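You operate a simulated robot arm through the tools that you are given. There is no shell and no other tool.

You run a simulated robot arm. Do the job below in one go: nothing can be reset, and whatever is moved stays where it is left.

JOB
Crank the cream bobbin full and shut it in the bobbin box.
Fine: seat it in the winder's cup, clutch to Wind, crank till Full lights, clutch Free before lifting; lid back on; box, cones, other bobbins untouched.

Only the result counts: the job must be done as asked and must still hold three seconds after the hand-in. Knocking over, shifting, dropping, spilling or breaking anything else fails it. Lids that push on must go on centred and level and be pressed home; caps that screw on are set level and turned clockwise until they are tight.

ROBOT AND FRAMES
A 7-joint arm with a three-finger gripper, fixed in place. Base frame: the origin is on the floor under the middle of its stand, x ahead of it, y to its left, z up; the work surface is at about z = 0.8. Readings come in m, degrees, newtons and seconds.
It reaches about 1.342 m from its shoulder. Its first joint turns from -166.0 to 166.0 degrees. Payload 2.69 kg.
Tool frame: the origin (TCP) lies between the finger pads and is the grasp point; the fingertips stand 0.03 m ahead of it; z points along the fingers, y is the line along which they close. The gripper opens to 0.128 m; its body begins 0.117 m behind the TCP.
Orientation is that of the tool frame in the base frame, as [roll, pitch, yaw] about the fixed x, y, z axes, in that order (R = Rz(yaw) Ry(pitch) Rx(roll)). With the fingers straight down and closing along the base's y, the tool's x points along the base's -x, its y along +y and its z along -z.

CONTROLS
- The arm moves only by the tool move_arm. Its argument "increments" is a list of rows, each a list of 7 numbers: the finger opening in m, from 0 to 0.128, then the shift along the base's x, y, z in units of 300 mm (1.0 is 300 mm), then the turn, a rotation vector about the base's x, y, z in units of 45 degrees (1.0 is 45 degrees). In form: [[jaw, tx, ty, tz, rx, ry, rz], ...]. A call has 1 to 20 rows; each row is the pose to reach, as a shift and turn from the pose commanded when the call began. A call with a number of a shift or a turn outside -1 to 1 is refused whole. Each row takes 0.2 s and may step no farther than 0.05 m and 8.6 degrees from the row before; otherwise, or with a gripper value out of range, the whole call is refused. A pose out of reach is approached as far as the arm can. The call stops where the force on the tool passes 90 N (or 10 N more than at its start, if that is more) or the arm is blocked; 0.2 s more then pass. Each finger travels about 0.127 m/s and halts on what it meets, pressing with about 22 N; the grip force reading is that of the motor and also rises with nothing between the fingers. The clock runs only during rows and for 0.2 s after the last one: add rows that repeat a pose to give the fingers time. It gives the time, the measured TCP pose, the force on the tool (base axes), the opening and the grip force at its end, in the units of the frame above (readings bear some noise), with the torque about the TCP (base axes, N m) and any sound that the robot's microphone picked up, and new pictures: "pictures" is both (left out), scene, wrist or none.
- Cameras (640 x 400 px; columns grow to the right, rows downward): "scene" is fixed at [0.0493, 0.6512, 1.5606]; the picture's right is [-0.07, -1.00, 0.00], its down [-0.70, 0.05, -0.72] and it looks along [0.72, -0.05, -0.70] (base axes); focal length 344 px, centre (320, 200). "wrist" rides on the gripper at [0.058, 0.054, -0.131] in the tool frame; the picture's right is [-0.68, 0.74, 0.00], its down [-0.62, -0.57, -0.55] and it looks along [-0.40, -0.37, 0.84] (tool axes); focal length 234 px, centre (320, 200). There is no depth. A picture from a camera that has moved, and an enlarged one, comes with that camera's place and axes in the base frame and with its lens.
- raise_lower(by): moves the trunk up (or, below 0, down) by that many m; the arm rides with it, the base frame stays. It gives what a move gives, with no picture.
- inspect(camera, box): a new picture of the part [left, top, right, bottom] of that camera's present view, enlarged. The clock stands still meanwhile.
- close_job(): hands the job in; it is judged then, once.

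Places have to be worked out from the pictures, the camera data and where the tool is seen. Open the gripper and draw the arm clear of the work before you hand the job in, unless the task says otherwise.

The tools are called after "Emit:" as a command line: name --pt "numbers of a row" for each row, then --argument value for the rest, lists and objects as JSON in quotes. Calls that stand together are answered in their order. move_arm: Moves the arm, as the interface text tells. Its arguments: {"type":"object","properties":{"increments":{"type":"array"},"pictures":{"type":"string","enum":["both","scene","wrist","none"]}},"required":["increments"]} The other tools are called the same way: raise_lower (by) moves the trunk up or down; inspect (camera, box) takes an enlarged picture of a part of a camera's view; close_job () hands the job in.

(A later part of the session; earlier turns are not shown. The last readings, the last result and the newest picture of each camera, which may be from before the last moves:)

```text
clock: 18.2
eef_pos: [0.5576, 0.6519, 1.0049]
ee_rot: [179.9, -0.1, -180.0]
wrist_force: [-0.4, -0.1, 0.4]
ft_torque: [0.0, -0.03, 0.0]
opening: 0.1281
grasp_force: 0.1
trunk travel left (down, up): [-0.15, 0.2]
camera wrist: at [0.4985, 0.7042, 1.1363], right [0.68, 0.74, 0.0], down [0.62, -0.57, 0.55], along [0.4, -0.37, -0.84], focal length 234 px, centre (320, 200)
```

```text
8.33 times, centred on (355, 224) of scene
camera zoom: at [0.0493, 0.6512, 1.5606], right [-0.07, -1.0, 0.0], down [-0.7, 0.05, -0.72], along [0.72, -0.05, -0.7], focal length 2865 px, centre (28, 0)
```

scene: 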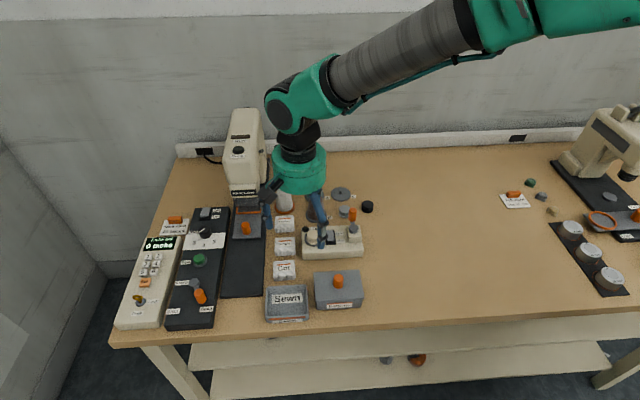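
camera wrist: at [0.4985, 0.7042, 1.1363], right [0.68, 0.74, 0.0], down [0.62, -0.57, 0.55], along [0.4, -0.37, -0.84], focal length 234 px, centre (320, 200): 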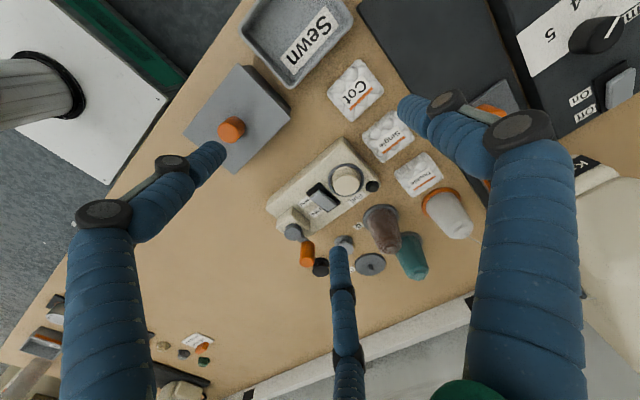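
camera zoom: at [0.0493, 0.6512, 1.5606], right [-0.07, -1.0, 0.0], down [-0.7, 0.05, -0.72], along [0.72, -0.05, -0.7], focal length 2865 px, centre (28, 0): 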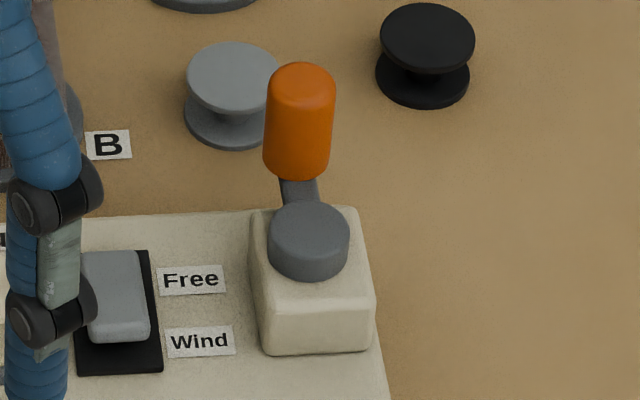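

The close-up shows a tilted rocker: its Wind (near) end is raised over a shadow, its Free end is down; pressing the Wind end down switches it. I close the fingers to a fist, go over the Wind end (≈ 0.618, 0.581) and hover above it.

Emit:
move_arm --pt "0.09 0.05 -0.08 0 0 0 0" --pt "0.06 0.11 -0.16 0 0 0 0" --pt "0.03 0.186 -0.248 0 0 0 0" --pt "0.0 0.186 -0.248 0 0 0 0" --pt "0.0 0.186 -0.248 -0.1 0 0 0" --pt "0.0 0.186 -0.248 -0.2 0 0 0" --pt "0.0 0.186 -0.248 -0.296 0 0 0" --pt "0.0 0.186 -0.248 -0.296 0 0 0"

Emit:
inspect --camera "scene" --box '[290, 190, 380, 260]'

Emit:
inspect --camera "wrist" --box '[260, 100, 400, 220]'

```text
clock: 20.0
eef_pos: [0.6158, 0.58, 0.9144]
ee_rot: [-180.0, 0.0, -180.0]
wrist_force: [0.9, -0.1, 0.1]
ft_torque: [-0.01, 0.03, -0.02]
opening: 0.0024
grasp_force: 22.1
trunk travel left (down, up): [-0.15, 0.2]
camera wrist: at [0.5565, 0.6331, 1.0456], right [0.68, 0.74, 0.0], down [0.62, -0.57, 0.55], along [0.4, -0.37, -0.84], focal length 234 px, centre (320, 200)
```

scene: 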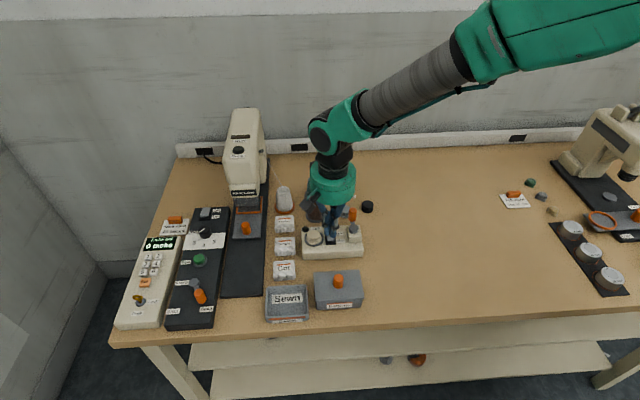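
wrist: 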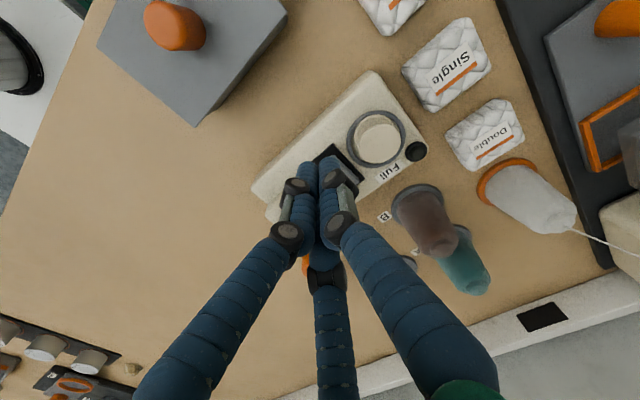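

```text
5.71 times, centred on (335, 225) of scene
camera zoom: at [0.0493, 0.6512, 1.5606], right [-0.07, -1.0, 0.0], down [-0.7, 0.05, -0.72], along [0.72, -0.05, -0.7], focal length 1964 px, centre (234, 57)
```

zoom: 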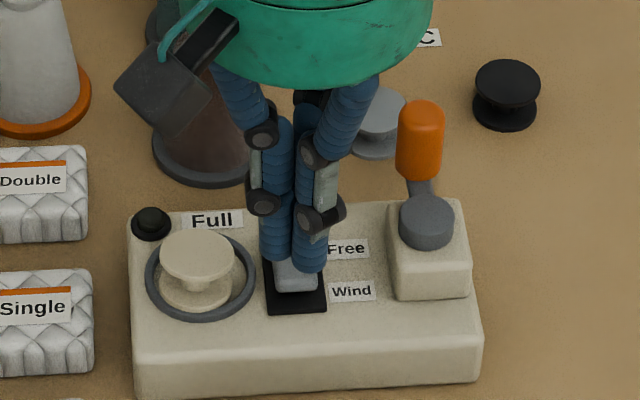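

```text
3.33 times, centred on (330, 160) of wrist
camera zoom: at [0.5565, 0.6331, 1.0456], right [0.68, 0.74, 0.0], down [0.62, -0.57, 0.55], along [0.4, -0.37, -0.84], focal length 781 px, centre (287, 333)
```

zoom: 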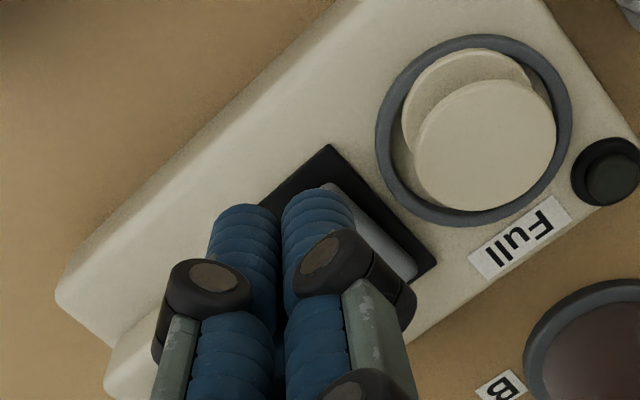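

The fist is over the rocker's near end. I shift 3 mm forward and press down in small steps toward tip height ≈ 0.852.

Emit:
move_arm --pt "0.0 0.01 0.003 -0.03 0 0 0" --pt "0.0 0.01 0.003 -0.06 0 0 0" --pt "0.0 0.01 0.003 -0.075 0 0 0" --pt "0.0 0.01 0.003 -0.085 0 0 0" --pt "0.0 0.01 0.003 -0.095 0 0 0" --pt "0.0 0.01 0.003 -0.095 0 0 0" --pictures "none"

Emit:
inspect --camera "scene" --box '[290, 190, 380, 260]'

```text
clock: 21.4
eef_pos: [0.619, 0.5806, 0.887]
ee_rot: [180.0, 0.0, -179.9]
wrist_force: [0.9, 0.4, 0.4]
ft_torque: [0.05, -0.01, 0.01]
opening: 0.0023
grasp_force: 22.1
trunk travel left (down, up): [-0.15, 0.2]
```

```text
5.71 times, centred on (335, 225) of scene
camera zoom: at [0.0493, 0.6512, 1.5606], right [-0.07, -1.0, 0.0], down [-0.7, 0.05, -0.72], along [0.72, -0.05, -0.7], focal length 1964 px, centre (234, 57)
```

zoom: 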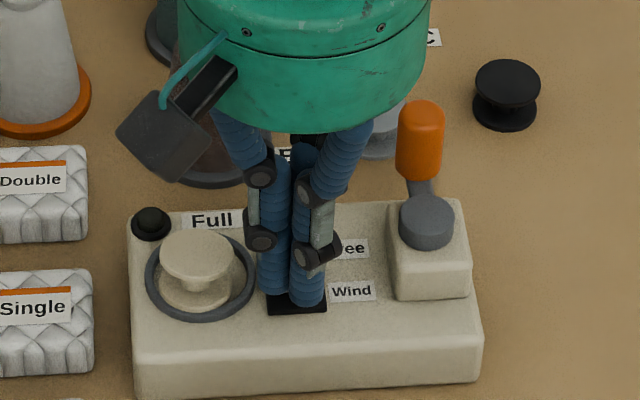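

No force yet with tips at ≈ 0.857; I go on down in 1.5–2 mm steps.

Emit:
move_arm --pt "0.0 0 0 -0.006 0 0 0" --pt "0.0 0 0 -0.012 0 0 0" --pt "0.0 0 0 -0.012 0 0 0" --pictures "none"

Emit:
inspect --camera "scene" --box '[290, 190, 380, 260]'

```text
clock: 22.2
eef_pos: [0.6193, 0.5818, 0.8833]
ee_rot: [-180.0, 0.0, -179.9]
wrist_force: [-0.8, -0.1, -0.1]
ft_torque: [0.03, 0.01, 0.01]
opening: 0.0022
grasp_force: 22.4
trunk travel left (down, up): [-0.15, 0.2]
```

```text
5.71 times, centred on (335, 225) of scene
camera zoom: at [0.0493, 0.6512, 1.5606], right [-0.07, -1.0, 0.0], down [-0.7, 0.05, -0.72], along [0.72, -0.05, -0.7], focal length 1964 px, centre (234, 57)
```

zoom: 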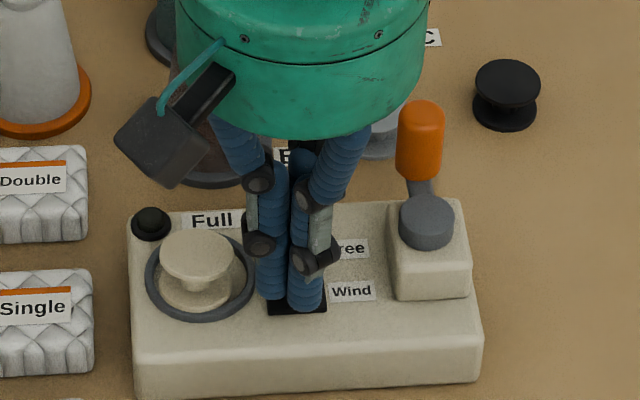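

Still free; another couple of 1.5 mm steps.

Emit:
move_arm --pt "0.0 0 0 -0.005 0 0 0" --pt "0.0 0 0 -0.01 0 0 0" --pt "0.0 0 0 -0.01 0 0 0" --pictures "none"

Emit:
inspect --camera "wrist" --box '[260, 100, 400, 220]'

```text
clock: 23.0
eef_pos: [0.6201, 0.5813, 0.8797]
ee_rot: [180.0, 0.1, -180.0]
wrist_force: [0.2, 0.8, -0.3]
ft_torque: [-0.01, 0.01, 0.0]
opening: 0.0022
grasp_force: 22.0
trunk travel left (down, up): [-0.15, 0.2]
```

```text
3.33 times, centred on (330, 160) of wrist
camera zoom: at [0.5601, 0.6338, 1.0117], right [0.68, 0.74, 0.0], down [0.62, -0.57, 0.55], along [0.4, -0.37, -0.84], focal length 781 px, centre (287, 333)
```

zoom: 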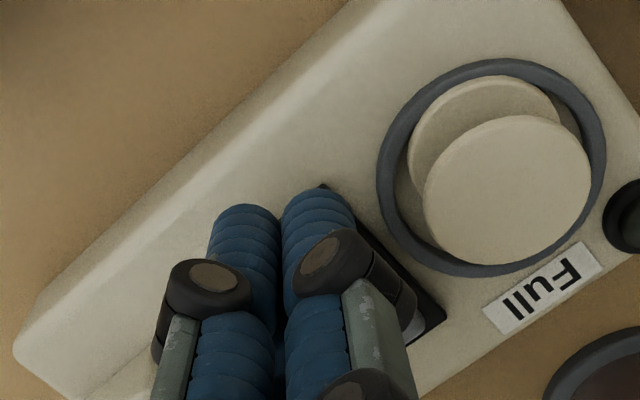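

No resistance yet at tips ≈ 0.849; either the rocker has already swung or it is lower than estimated. I go down 3 mm more, carefully.

Emit:
move_arm --pt "0.0 0 0 -0.005 0 0 0" --pt "0.0 0 0 -0.01 0 0 0" --pt "0.0 0 0 -0.01 0 0 0" --pictures "none"

```text
clock: 23.8
eef_pos: [0.619, 0.582, 0.8769]
ee_rot: [179.9, -0.1, -180.0]
wrist_force: [-0.2, -0.4, 1.4]
ft_torque: [-0.01, -0.02, 0.01]
opening: 0.0024
grasp_force: 22.0
trunk travel left (down, up): [-0.15, 0.2]
```

A hint of force (1.4 N). I press 1–2 mm more and watch.

Emit:
move_arm --pt "0.0 0 0 -0.004 0 0 0" --pt "0.0 0 0 -0.004 0 0 0" --pictures "none"

Emit:
inspect --camera "scene" --box '[315, 215, 355, 250]'

```text
clock: 24.4
eef_pos: [0.6194, 0.581, 0.8771]
ee_rot: [179.9, 0.0, -179.9]
wrist_force: [-0.5, 0.3, -0.5]
ft_torque: [0.0, -0.01, 0.01]
opening: 0.0023
grasp_force: 22.0
trunk travel left (down, up): [-0.15, 0.2]
```

```text
11.43 times, centred on (335, 232) of scene
camera zoom: at [0.0493, 0.6512, 1.5606], right [-0.07, -1.0, 0.0], down [-0.7, 0.05, -0.72], along [0.72, -0.05, -0.7], focal length 3929 px, centre (149, -171)
```

zoom: 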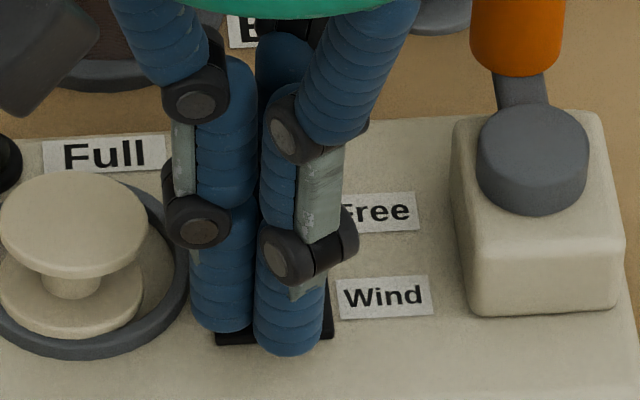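

I raise the fist to see what state the rocker is in.

Emit:
move_arm --pt "0.0 0 0 0.1 0 0 0" --pt "0.0 0 0 0.2 0 0 0" --pt "0.0 -0.12 0.06 0.3 0 0 0" --pt "0.0 -0.24 0.12 0.3 0 0 0" --pt "0.0 -0.24 0.12 0.3 0 0 0" --pictures "none"

Emit:
inspect --camera "scene" --box '[315, 215, 355, 250]'

Emit:
inspect --camera "wrist" --box '[280, 150, 400, 240]'

```text
refused: row 3 steps farther than a row can; nothing moved
```

```text
11.43 times, centred on (335, 232) of scene
camera zoom: at [0.0493, 0.6512, 1.5606], right [-0.07, -1.0, 0.0], down [-0.7, 0.05, -0.72], along [0.72, -0.05, -0.7], focal length 3929 px, centre (149, -171)
```

zoom: 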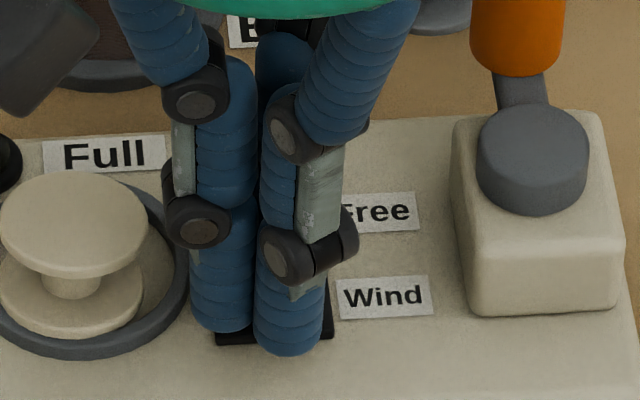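

```text
4.44 times, centred on (340, 195) of wrist
camera zoom: at [0.5601, 0.6343, 1.0074], right [0.68, 0.74, 0.0], down [0.62, -0.57, 0.55], along [0.4, -0.37, -0.84], focal length 1041 px, centre (231, 222)
```

zoom: 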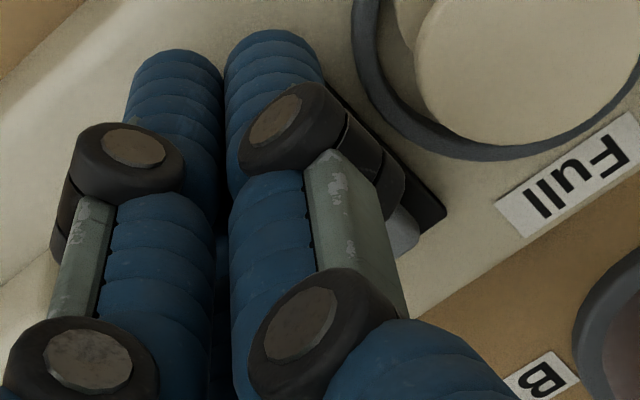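

One row was too long a step; I repeat the retreat with shorter steps.

Emit:
move_arm --pt "0.0 0 0 0.1 0 0 0" --pt "0.0 0 0 0.2 0 0 0" --pt "0.0 0 0 0.3 0 0 0" --pt "0.0 -0.12 0.06 0.3 0 0 0" --pt "0.0 -0.24 0.12 0.3 0 0 0" --pt "0.0 -0.24 0.12 0.3 0 0 0" --pictures "none"

Emit:
inspect --camera "scene" --box '[315, 215, 355, 250]'

Emit:
inspect --camera "wrist" --box '[270, 130, 410, 240]'

```text
clock: 25.8
eef_pos: [0.5456, 0.6182, 0.9674]
ee_rot: [180.0, 0.0, 179.9]
wrist_force: [-1.8, 1.3, -0.7]
ft_torque: [-0.06, -0.07, 0.01]
opening: 0.0021
grasp_force: 21.9
trunk travel left (down, up): [-0.15, 0.2]
```

```text
11.43 times, centred on (335, 232) of scene
camera zoom: at [0.0493, 0.6512, 1.5606], right [-0.07, -1.0, 0.0], down [-0.7, 0.05, -0.72], along [0.72, -0.05, -0.7], focal length 3929 px, centre (149, -171)
```

zoom: 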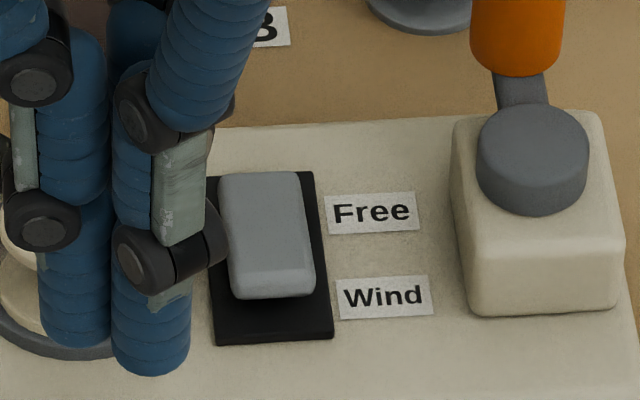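

```text
3.64 times, centred on (340, 185) of wrist
camera zoom: at [0.4858, 0.6712, 1.0988], right [0.68, 0.74, 0.0], down [0.62, -0.57, 0.55], along [0.4, -0.37, -0.84], focal length 852 px, centre (247, 254)
```

zoom: 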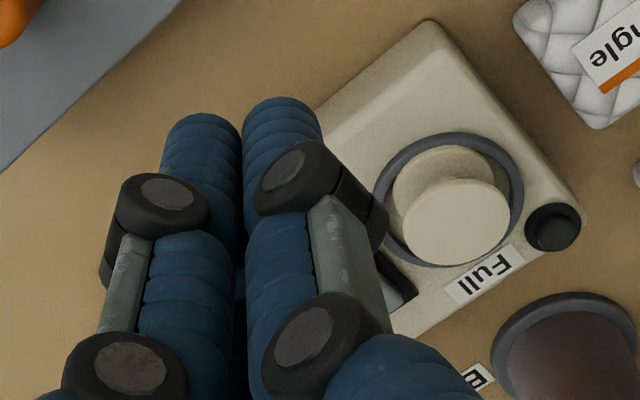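

I take the identical enlargement as before the press to compare the rocker's tilt.

Emit:
inspect --camera "scene" --box '[320, 222, 350, 248]'

Emit:
inspect --camera "scene" --box '[328, 225, 348, 248]'

```text
15.38 times, centred on (335, 235) of scene
camera zoom: at [0.0493, 0.6512, 1.5606], right [-0.07, -1.0, 0.0], down [-0.7, 0.05, -0.72], along [0.72, -0.05, -0.7], focal length 5289 px, centre (89, -338)
```

zoom: 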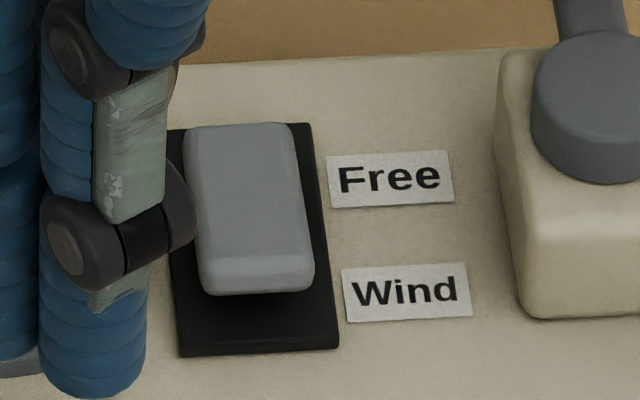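

```text
16.00 times, centred on (338, 236) of scene
camera zoom: at [0.0493, 0.6512, 1.5606], right [-0.07, -1.0, 0.0], down [-0.7, 0.05, -0.72], along [0.72, -0.05, -0.7], focal length 5500 px, centre (32, -384)
```

zoom: 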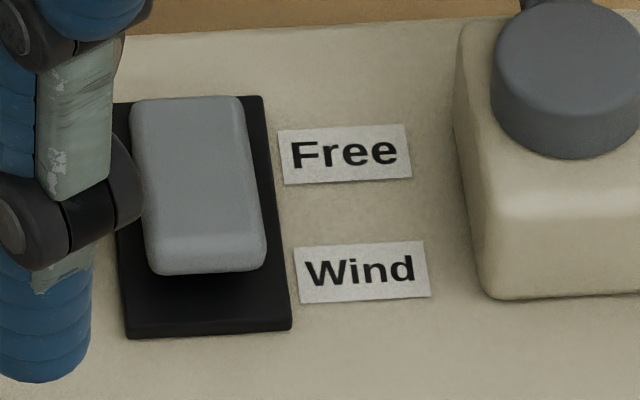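

The rocker hasn't flipped: its near end is still raised about 10 mm, so my press stopped just short (contact too close to the pivot). I return over the near end, 3 mm closer to me, and press deeper until I feel a firm stop.

Emit:
move_arm --pt "0.0 0.12 -0.06 0 0 0 0" --pt "0.0 0.23 -0.12 0 0 0 0" --pt "0.0 0.23 -0.12 -0.1 0 0 0" --pt "0.0 0.23 -0.12 -0.2 0 0 0" --pt "0.0 0.23 -0.12 -0.26 0 0 0" --pt "0.0 0.23 -0.12 -0.28 0 0 0" --pt "0.0 0.23 -0.12 -0.295 0 0 0" --pt "0.0 0.23 -0.12 -0.302 0 0 0" --pt "0.0 0.23 -0.12 -0.302 0 0 0" --pictures "none"

Emit:
inspect --camera "wrist" --box '[300, 140, 400, 230]'

```text
clock: 27.8
eef_pos: [0.6161, 0.5802, 0.876]
ee_rot: [-180.0, 0.0, -180.0]
wrist_force: [0.3, 0.3, 0.3]
ft_torque: [0.0, 0.01, 0.01]
opening: 0.0026
grasp_force: 21.8
trunk travel left (down, up): [-0.15, 0.2]
```

```text
4.44 times, centred on (350, 185) of wrist
camera zoom: at [0.5565, 0.6329, 1.0068], right [0.68, 0.74, 0.0], down [0.62, -0.57, 0.55], along [0.4, -0.37, -0.84], focal length 1041 px, centre (187, 267)
```

zoom: 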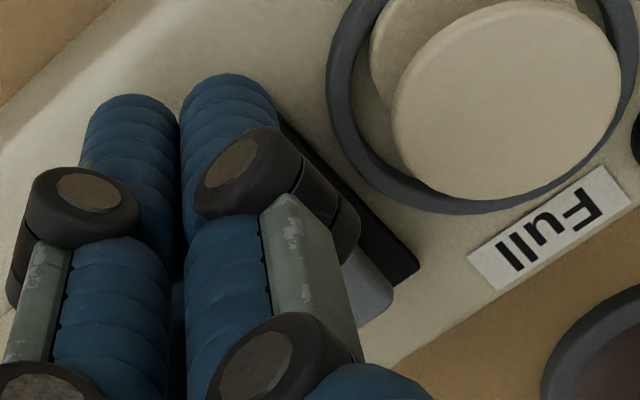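

The rocker's far end is visible behind the knuckle; I press down further in 1 mm steps until there is a firm stop.

Emit:
move_arm --pt "0.0 0 0 -0.004 0 0 0" --pt "0.0 0 0 -0.008 0 0 0" --pt "0.0 0 0 -0.008 0 0 0" --pictures "none"

Emit:
inspect --camera "wrist" --box '[300, 140, 400, 230]'

```text
clock: 28.6
eef_pos: [0.6166, 0.5799, 0.8726]
ee_rot: [179.9, 0.0, 179.9]
wrist_force: [-0.5, -1.0, 3.4]
ft_torque: [-0.03, -0.03, -0.01]
opening: 0.0023
grasp_force: 21.9
trunk travel left (down, up): [-0.15, 0.2]
```

```text
4.44 times, centred on (350, 185) of wrist
camera zoom: at [0.5563, 0.633, 1.0043], right [0.68, 0.74, 0.0], down [0.62, -0.57, 0.55], along [0.4, -0.37, -0.84], focal length 1041 px, centre (187, 267)
```

zoom: 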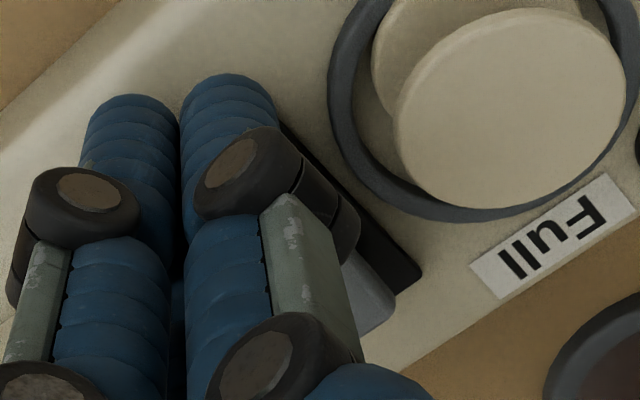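

A contact force is building (3.4 N); I press another ~1.5 mm.

Emit:
move_arm --pt "0.0 0 0 -0.005 0 0 0" --pt "0.0 0 0 -0.005 0 0 0" --pictures "none"

Emit:
inspect --camera "wrist" --box '[300, 140, 400, 230]'

```text
clock: 29.2
eef_pos: [0.6158, 0.5796, 0.8729]
ee_rot: [179.8, 0.1, 179.8]
wrist_force: [-0.4, -4.3, 13.2]
ft_torque: [-0.2, -0.21, -0.11]
opening: 0.0022
grasp_force: 22.1
trunk travel left (down, up): [-0.15, 0.2]
```

```text
4.44 times, centred on (350, 185) of wrist
camera zoom: at [0.5562, 0.6329, 1.0041], right [0.68, 0.74, 0.0], down [0.61, -0.57, 0.55], along [0.4, -0.37, -0.84], focal length 1041 px, centre (187, 267)
```

zoom: 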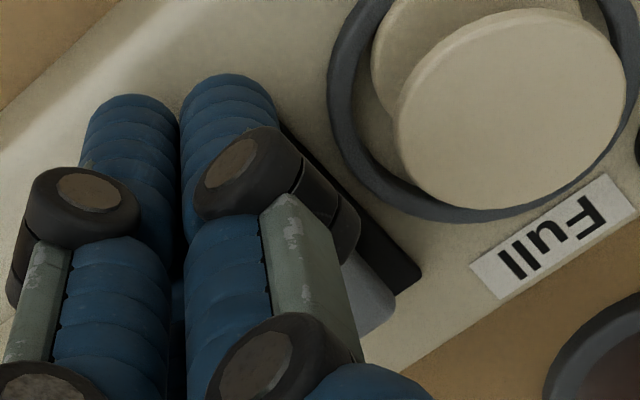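

A firm 13 N stop, on the forward finger, i.e. on the rocker. I raise and check whether it flipped.

Emit:
move_arm --pt "0.0 0 0 0.1 0 0 0" --pt "0.0 0 0 0.2 0 0 0" --pt "0.0 0 0 0.3 0 0 0" --pt "0.0 -0.12 0.06 0.3 0 0 0" --pt "0.0 -0.24 0.12 0.3 0 0 0" --pt "0.0 -0.24 0.12 0.3 0 0 0" --pictures "none"

Emit:
inspect --camera "scene" --box '[320, 222, 350, 248]'

```text
clock: 30.6
eef_pos: [0.544, 0.6194, 0.964]
ee_rot: [179.9, 0.0, -180.0]
wrist_force: [-0.4, 0.6, -0.3]
ft_torque: [-0.04, -0.05, -0.02]
opening: 0.002
grasp_force: 22.0
trunk travel left (down, up): [-0.15, 0.2]
```

```text
15.38 times, centred on (335, 235) of scene
camera zoom: at [0.0493, 0.6512, 1.5606], right [-0.07, -1.0, 0.0], down [-0.7, 0.05, -0.72], along [0.72, -0.05, -0.7], focal length 5289 px, centre (89, -338)
```

zoom: 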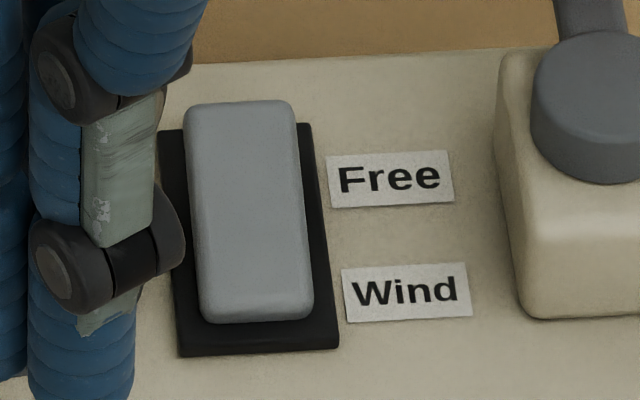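

The rocker has flipped: the Wind end is now down. Now I open the hand and go high over the crank handle to measure its place precisely.

Emit:
move_arm --pt "0.0 0 0 0.12 0 0 0" --pt "0.03 0 0 0.24 0 0 0" --pt "0.06 0.1 -0.08 0.24 0 0 0" --pt "0.09 0.2 -0.16 0.24 0 0 0" --pt "0.12 0.3 -0.24 0.24 0 0 0" --pt "0.128 0.387 -0.316 0.24 0 0 0" --pt "0.128 0.387 -0.316 0.24 0 0 0" --pt "0.128 0.387 -0.316 0.24 0 0 0"

Emit:
inspect --camera "wrist" --box '[260, 90, 400, 200]'

Emit:
inspect --camera "scene" --box '[330, 195, 375, 250]'

```text
clock: 32.4
eef_pos: [0.6631, 0.5235, 1.0339]
ee_rot: [-180.0, -0.1, -179.9]
wrist_force: [0.4, -0.7, 0.3]
ft_torque: [0.0, 0.02, -0.02]
opening: 0.1282
grasp_force: 0.2
trunk travel left (down, up): [-0.15, 0.2]
camera wrist: at [0.6028, 0.5753, 1.1658], right [0.68, 0.74, 0.0], down [0.62, -0.57, 0.55], along [0.4, -0.37, -0.84], focal length 234 px, centre (320, 200)
```

scene: 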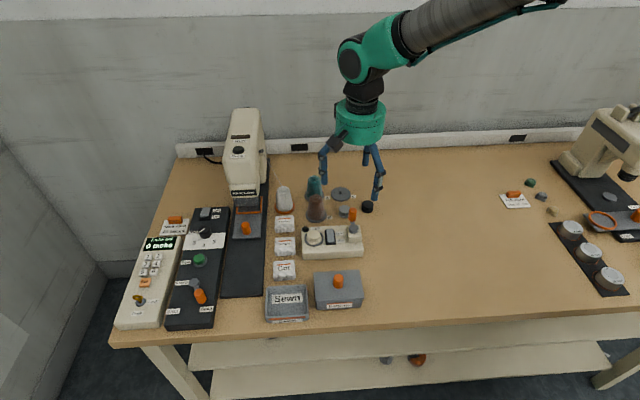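
wrist: 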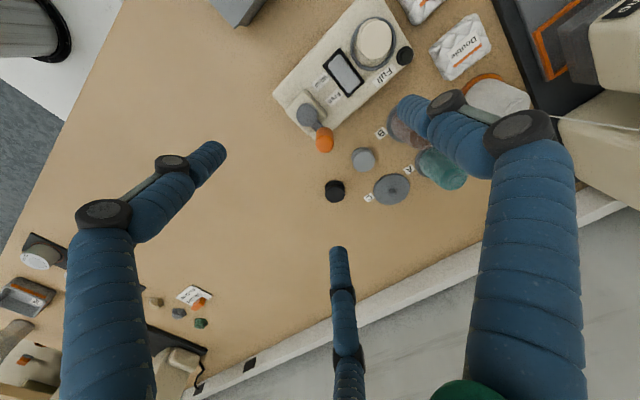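

```text
3.64 times, centred on (330, 145) of wrist
camera zoom: at [0.6028, 0.5753, 1.1658], right [0.68, 0.74, 0.0], down [0.62, -0.57, 0.55], along [0.4, -0.37, -0.84], focal length 852 px, centre (284, 400)
```

zoom: 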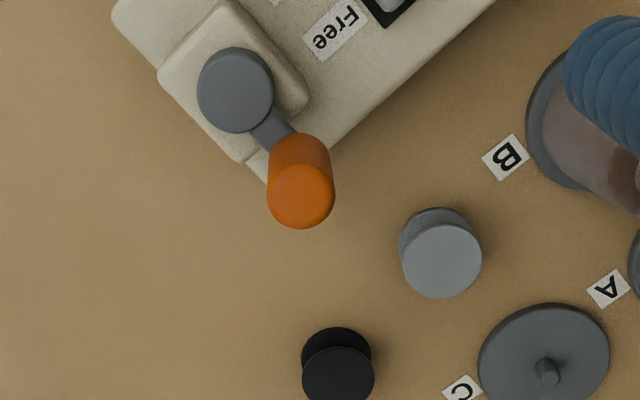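

```text
7.27 times, centred on (352, 222) of scene
camera zoom: at [0.0493, 0.6512, 1.5606], right [-0.07, -1.0, 0.0], down [-0.7, 0.05, -0.72], along [0.72, -0.05, -0.7], focal length 2500 px, centre (84, 36)
```

zoom: 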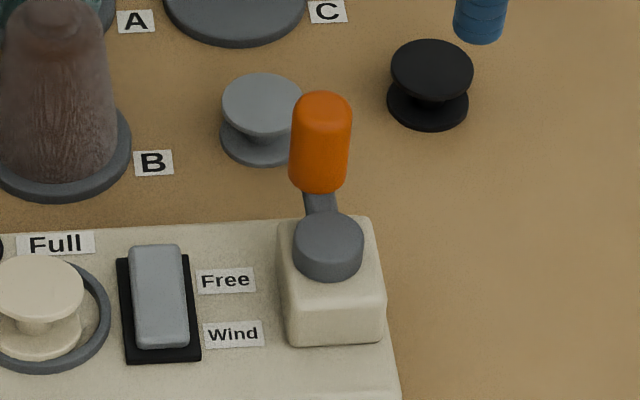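

Now well conditioned: handle axis ≈ (0.6725, 0.5195), z 0.879–0.909, ~21 mm thick; hub ≈ (0.6405, 0.520), so crank radius ≈ 32 mm. I centre over the handle and come down to just above it.

Emit:
move_arm --pt "0.11 0.0325 -0.0127 0 0 0 0" --pt "0.09 0.0325 -0.0127 -0.1 0 0 0" --pt "0.07 0.0325 -0.0127 -0.2 0 0 0" --pt "0.06 0.0325 -0.0127 -0.287 0 0 0" --pt "0.06 0.0325 -0.0127 -0.287 0 0 0" --pt "0.06 0.0325 -0.0127 -0.287 0 0 0"

Emit:
inspect --camera "wrist" --box '[250, 90, 390, 200]'

Emit:
inspect --camera "scene" --box '[320, 180, 390, 250]'

```text
clock: 33.8
eef_pos: [0.6705, 0.5189, 0.949]
ee_rot: [-179.9, 0.0, -179.9]
wrist_force: [0.1, -0.8, -0.4]
ft_torque: [0.0, -0.03, 0.01]
opening: 0.06
grasp_force: 0.0
trunk travel left (down, up): [-0.15, 0.2]
camera wrist: at [0.6106, 0.5714, 1.0803], right [0.68, 0.74, 0.0], down [0.62, -0.57, 0.55], along [0.4, -0.37, -0.84], focal length 234 px, centre (320, 200)
```

scene: 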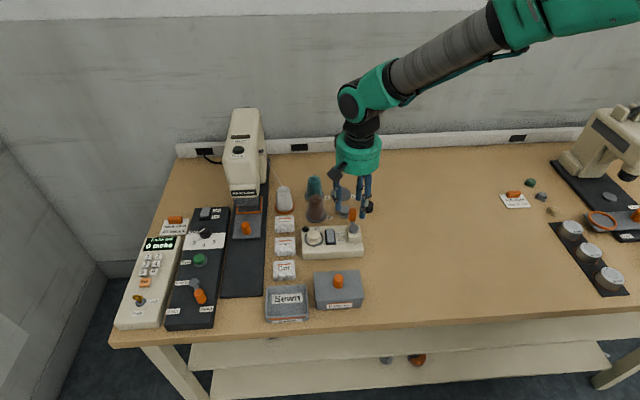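
wrist: 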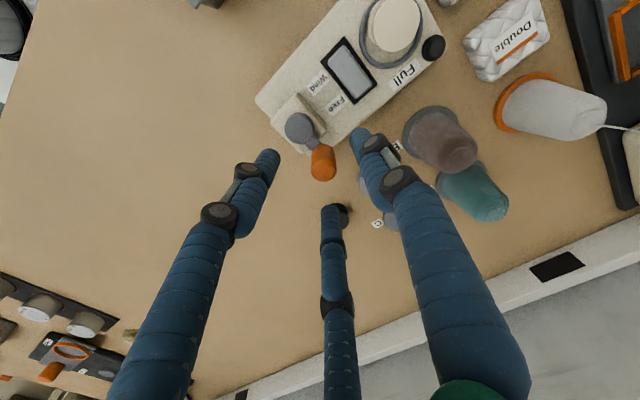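

```text
3.64 times, centred on (320, 145) of wrist
camera zoom: at [0.6106, 0.5714, 1.0803], right [0.68, 0.74, 0.0], down [0.62, -0.57, 0.55], along [0.4, -0.37, -0.84], focal length 852 px, centre (320, 400)
```

zoom: 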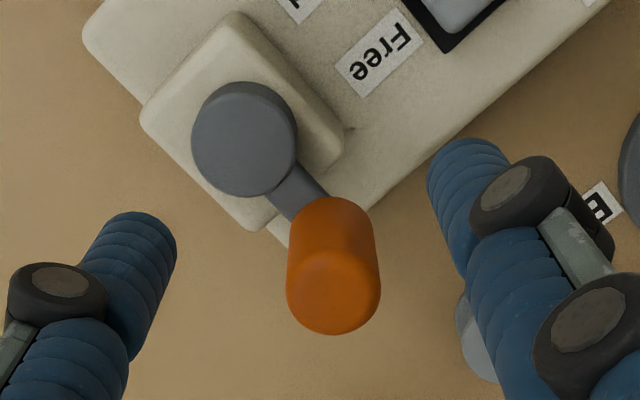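

```text
5.71 times, centred on (355, 215) of scene
camera zoom: at [0.0493, 0.6512, 1.5606], right [-0.07, -1.0, 0.0], down [-0.7, 0.05, -0.72], along [0.72, -0.05, -0.7], focal length 1964 px, centre (120, 114)
```

zoom: 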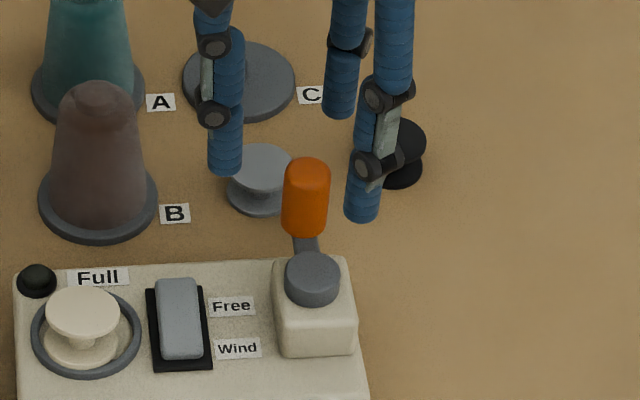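

The handle lies ~3.5 mm farther in x than the hand axis. I correct that, lower to tip height ≈ 0.888 around the handle, and close on it so that the wrist force shows any remaining offset.

Emit:
move_arm --pt "0.06 0.011 0.002 0 0 0 0" --pt "0.06 0.011 0.002 -0.05 0 0 0" --pt "0.06 0.011 0.002 -0.0967 0 0 0" --pt "0.045 0.011 0.002 -0.0967 0 0 0" --pt "0.03 0.011 0.002 -0.0967 0 0 0" --pt "0.015 0.011 0.002 -0.0967 0 0 0" --pt "0.015 0.011 0.002 -0.0967 0 0 0" --pt "0.015 0.011 0.002 -0.0967 0 0 0"

Emit:
inspect --camera "scene" --box '[320, 180, 390, 250]'

```text
clock: 35.6
eef_pos: [0.6754, 0.5199, 0.9187]
ee_rot: [-179.9, 0.0, 179.9]
wrist_force: [17.1, 2.2, -4.6]
ft_torque: [0.14, -0.6, -0.03]
opening: 0.0228
grasp_force: 45.1
trunk travel left (down, up): [-0.15, 0.2]
camera wrist: at [0.6148, 0.5727, 1.0503], right [0.68, 0.74, 0.0], down [0.61, -0.57, 0.55], along [0.4, -0.37, -0.84], focal length 234 px, centre (320, 200)
```

scene: 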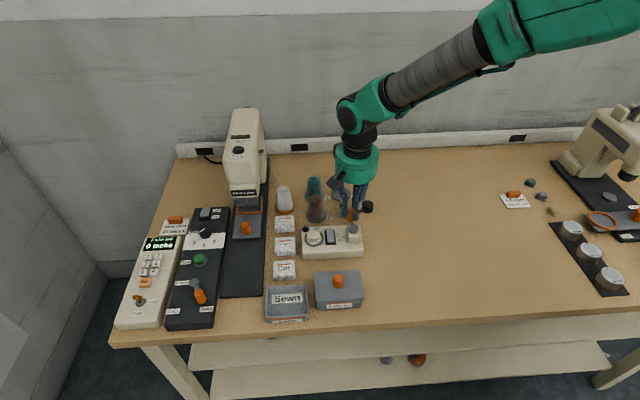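
wrist: 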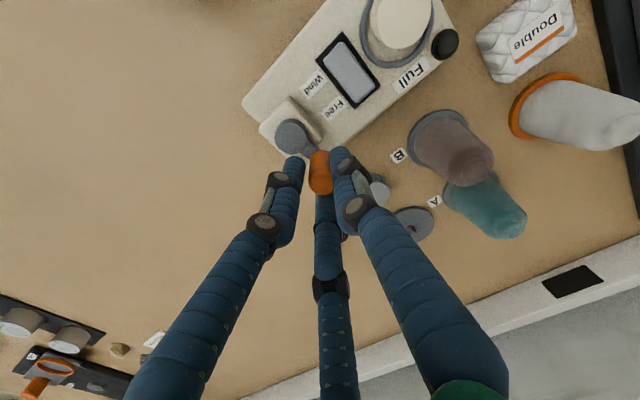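

```text
5.71 times, centred on (355, 215) of scene
camera zoom: at [0.0493, 0.6512, 1.5606], right [-0.07, -1.0, 0.0], down [-0.7, 0.05, -0.72], along [0.72, -0.05, -0.7], focal length 1964 px, centre (120, 114)
```

zoom: 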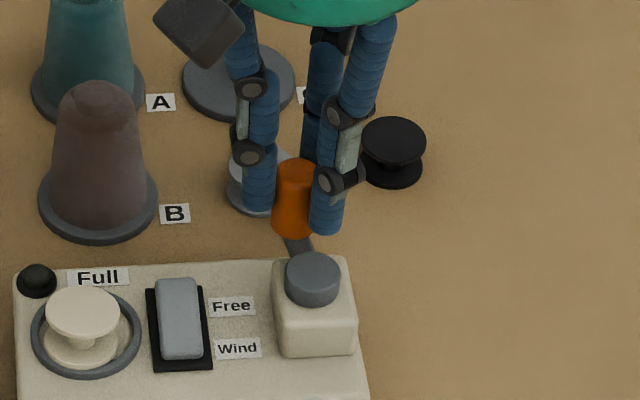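

The force of +17 N along x says the handle's circle lies 2–3 mm farther out than the hand. I shift +2.5 mm in x with the grip kept and read again.

Emit:
move_arm --pt "0.015 0.004 0 0 0 0 0" --pt "0.015 0.0083 0 0 0 0 0" --pt "0.015 0.0083 0 0 0 0 0" --pictures "none"

```text
clock: 36.4
eef_pos: [0.677, 0.5198, 0.9192]
ee_rot: [180.0, 0.0, -180.0]
wrist_force: [7.1, 1.3, 0.5]
ft_torque: [0.01, -0.15, 0.0]
opening: 0.0213
grasp_force: 45.1
trunk travel left (down, up): [-0.15, 0.2]
```

Force dropped to 7 N; about 1.8 mm more should zero it.

Emit:
move_arm --pt "0.015 0.006 0 0 0 0 0" --pt "0.015 0.006 0 0 0 0 0" --pictures "wrist"

Emit:
inspect --camera "wrist" --box '[250, 90, 390, 200]'

Emit:
inspect --camera "scene" --box '[335, 200, 375, 250]'

```text
clock: 37.0
eef_pos: [0.6769, 0.5189, 0.9192]
ee_rot: [179.9, 0.0, -180.0]
wrist_force: [-2.7, -0.6, 2.9]
ft_torque: [-0.03, 0.26, 0.0]
opening: 0.021
grasp_force: 45.4
trunk travel left (down, up): [-0.15, 0.2]
camera wrist: at [0.6172, 0.5717, 1.0502], right [0.68, 0.74, 0.0], down [0.62, -0.57, 0.55], along [0.4, -0.37, -0.84], focal length 234 px, centre (320, 200)
```

wrist: 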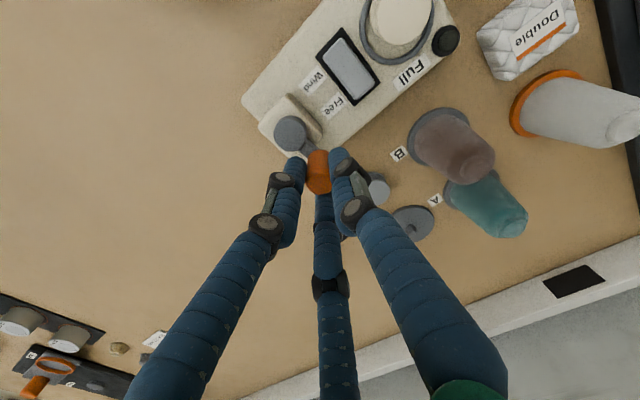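

```text
3.64 times, centred on (320, 145) of wrist
camera zoom: at [0.6172, 0.5717, 1.0502], right [0.68, 0.74, 0.0], down [0.62, -0.57, 0.55], along [0.4, -0.37, -0.84], focal length 852 px, centre (320, 400)
```

zoom: 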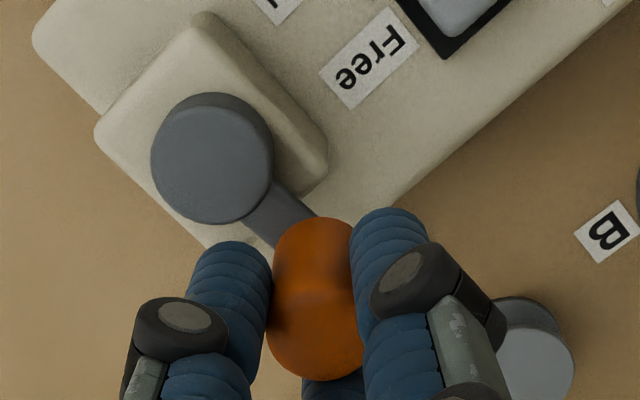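

```text
8.00 times, centred on (355, 225) of scene
camera zoom: at [0.0493, 0.6512, 1.5606], right [-0.07, -1.0, 0.0], down [-0.7, 0.05, -0.72], along [0.72, -0.05, -0.7], focal length 2750 px, centre (40, 0)
```

zoom: 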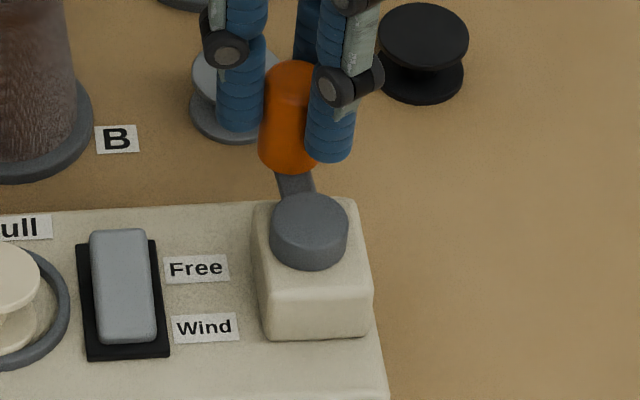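

Now nearly force-free: the handle axis is at the hand axis, with the hub about 33 mm toward me. I relax the fingers to a loose cage (0.029) and drive a first clockwise quarter turn to check forces.

Emit:
move_arm --pt "0.029 0 0 0 0 0 0" --pt "0.029 0 0 0 0 0 0" --pt "0.029 -0.0053 -0.0407 0 0 0 0" --pt "0.029 -0.021 -0.0713 0 0 0 0" --pt "0.029 -0.0453 -0.0957 0 0 0 0" --pt "0.029 -0.076 -0.1113 0 0 0 0" --pt "0.029 -0.11 -0.1167 0 0 0 0"

Emit:
inspect --camera "scene" --box '[290, 190, 390, 260]'

Emit:
inspect --camera "wrist" --box '[250, 70, 410, 200]'

```text
clock: 38.6
eef_pos: [0.6445, 0.4842, 0.9198]
ee_rot: [-180.0, 0.0, -179.9]
wrist_force: [-0.4, -0.3, -0.5]
ft_torque: [-0.04, 0.03, -0.02]
opening: 0.0288
grasp_force: 0.1
trunk travel left (down, up): [-0.15, 0.2]
camera wrist: at [0.5845, 0.5362, 1.0511], right [0.68, 0.74, 0.0], down [0.62, -0.57, 0.55], along [0.4, -0.37, -0.84], focal length 234 px, centre (320, 200)
```

scene: 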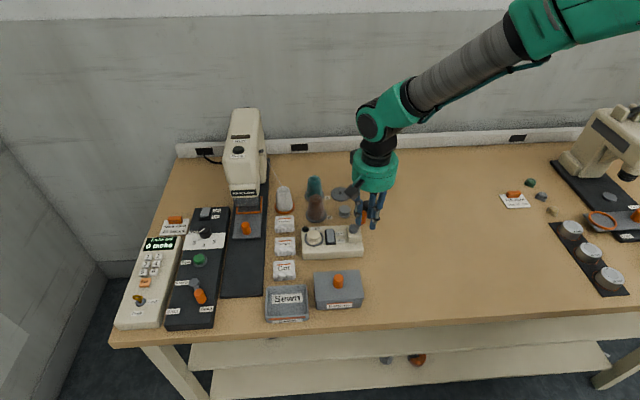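
wrist: 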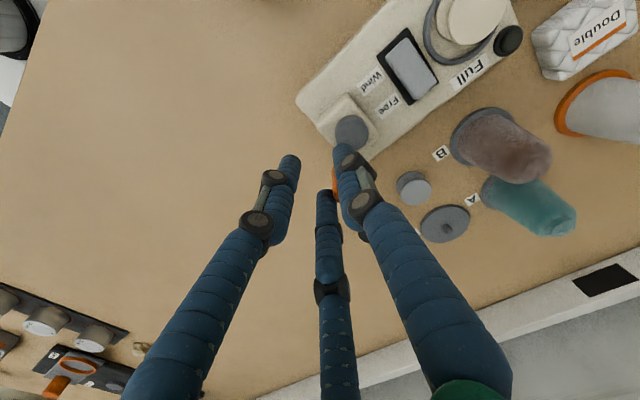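

```text
5.71 times, centred on (340, 225) of scene
camera zoom: at [0.0493, 0.6512, 1.5606], right [-0.07, -1.0, 0.0], down [-0.7, 0.05, -0.72], along [0.72, -0.05, -0.7], focal length 1964 px, centre (206, 57)
```

zoom: 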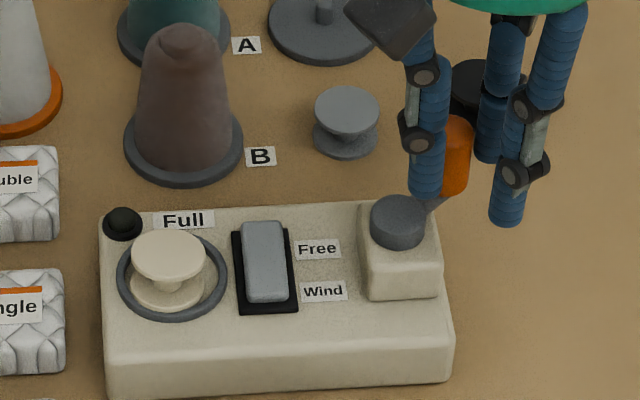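

```text
3.08 times, centred on (330, 135) of wrist
camera zoom: at [0.5845, 0.5362, 1.0511], right [0.68, 0.74, 0.0], down [0.62, -0.57, 0.55], along [0.4, -0.37, -0.84], focal length 720 px, centre (289, 400)
```

zoom: 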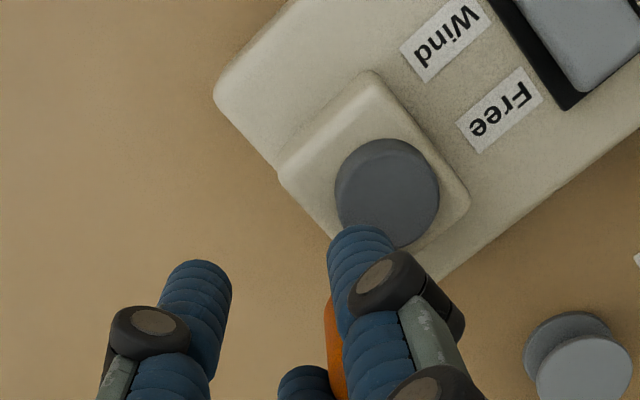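

The handle slipped out through the gap between two fingers (at 0.029 the gap exceeds its thickness), now standing at about −48° on its circle. I lift clear, recentre over it with the fingers wider, and will use a tighter cage.

Emit:
move_arm --pt "0.029 0 0 0.06 0 0 0" --pt "0.03 0 0 0.13 0 0 0" --pt "0.045 0.03 0.01 0.13 0 0 0" --pt "0.055 0.0647 0.0223 0.13 0 0 0" --pt "0.055 0.0647 0.0223 0.13 0 0 0" --pt "0.055 0.0647 0.0223 0.13 0 0 0"

Emit:
inspect --camera "wrist" --box '[250, 90, 390, 200]'

Emit:
inspect --camera "scene" --box '[290, 190, 390, 260]'

```text
clock: 40.0
eef_pos: [0.6641, 0.4922, 0.9583]
ee_rot: [180.0, 0.0, 179.9]
wrist_force: [-0.4, -0.7, -0.1]
ft_torque: [0.02, -0.03, 0.0]
opening: 0.0552
grasp_force: 0.0
trunk travel left (down, up): [-0.15, 0.2]
camera wrist: at [0.6038, 0.5437, 1.0903], right [0.68, 0.74, 0.0], down [0.62, -0.57, 0.55], along [0.4, -0.37, -0.84], focal length 234 px, centre (320, 200)
```

scene: 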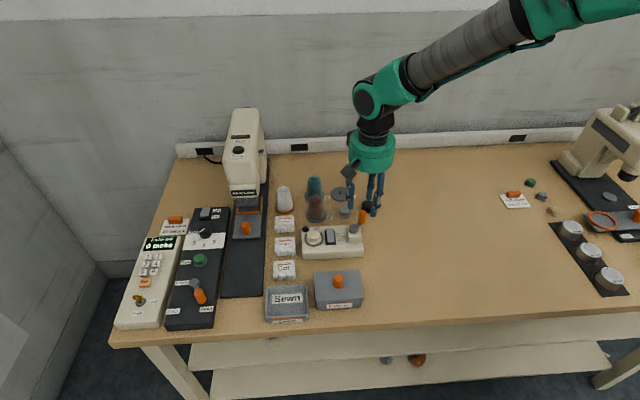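
wrist: 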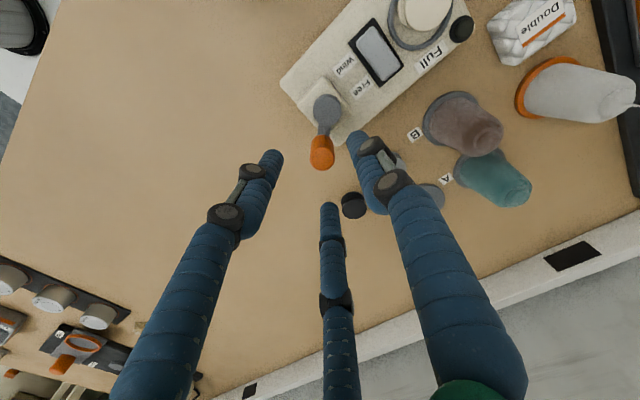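

```text
3.64 times, centred on (320, 145) of wrist
camera zoom: at [0.6038, 0.5437, 1.0903], right [0.68, 0.74, 0.0], down [0.62, -0.57, 0.55], along [0.4, -0.37, -0.84], focal length 852 px, centre (320, 400)
```

zoom: 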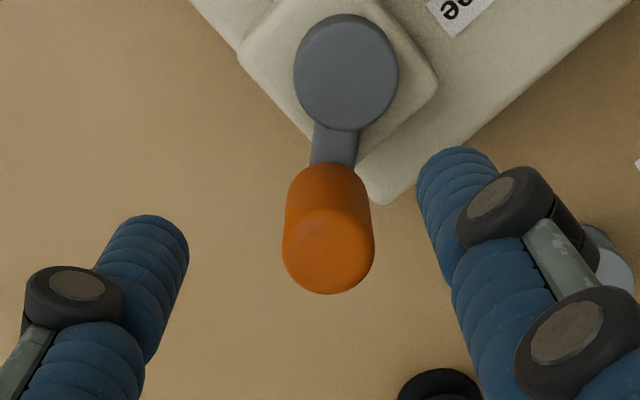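

```text
5.71 times, centred on (340, 225) of scene
camera zoom: at [0.0493, 0.6512, 1.5606], right [-0.07, -1.0, 0.0], down [-0.7, 0.05, -0.72], along [0.72, -0.05, -0.7], focal length 1964 px, centre (206, 57)
```

zoom: 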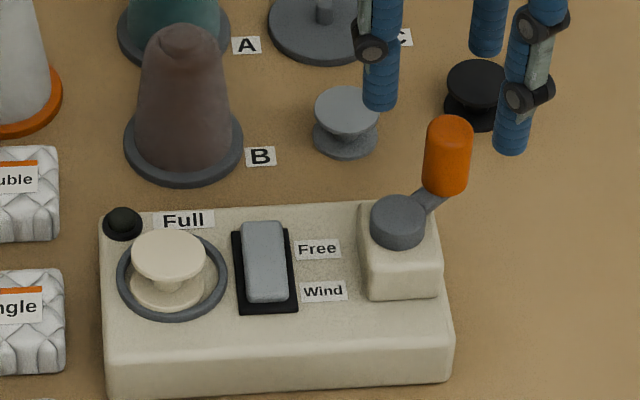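

The handle stands at −49°, within 2 mm of the hand axis. I nudge onto it, descend and close again to locate it exactly by feel.

Emit:
move_arm --pt "0.055 0.003 0.006 0 0 0 0" --pt "0.055 0.003 0.006 -0.065 0 0 0" --pt "0.055 0.003 0.006 -0.13 0 0 0" --pt "0.04 0.003 0.006 -0.13 0 0 0" --pt "0.025 0.003 0.006 -0.13 0 0 0" --pt "0.015 0.003 0.006 -0.13 0 0 0" --pt "0.015 0.003 0.006 -0.13 0 0 0" --pt "0.015 0.003 0.006 -0.13 0 0 0" --pictures "none"

Emit:
inspect --camera "scene" --box '[290, 190, 390, 260]'

```text
clock: 41.8
eef_pos: [0.6655, 0.4915, 0.9179]
ee_rot: [180.0, 0.0, 179.8]
wrist_force: [3.0, -4.8, -4.9]
ft_torque: [0.0, -0.01, -0.04]
opening: 0.0205
grasp_force: 44.8
trunk travel left (down, up): [-0.15, 0.2]
```

```text
5.71 times, centred on (340, 225) of scene
camera zoom: at [0.0493, 0.6512, 1.5606], right [-0.07, -1.0, 0.0], down [-0.7, 0.05, -0.72], along [0.72, -0.05, -0.7], focal length 1964 px, centre (206, 57)
```

zoom: 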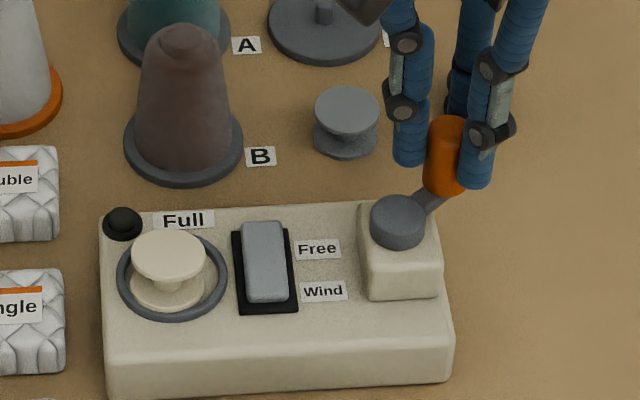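

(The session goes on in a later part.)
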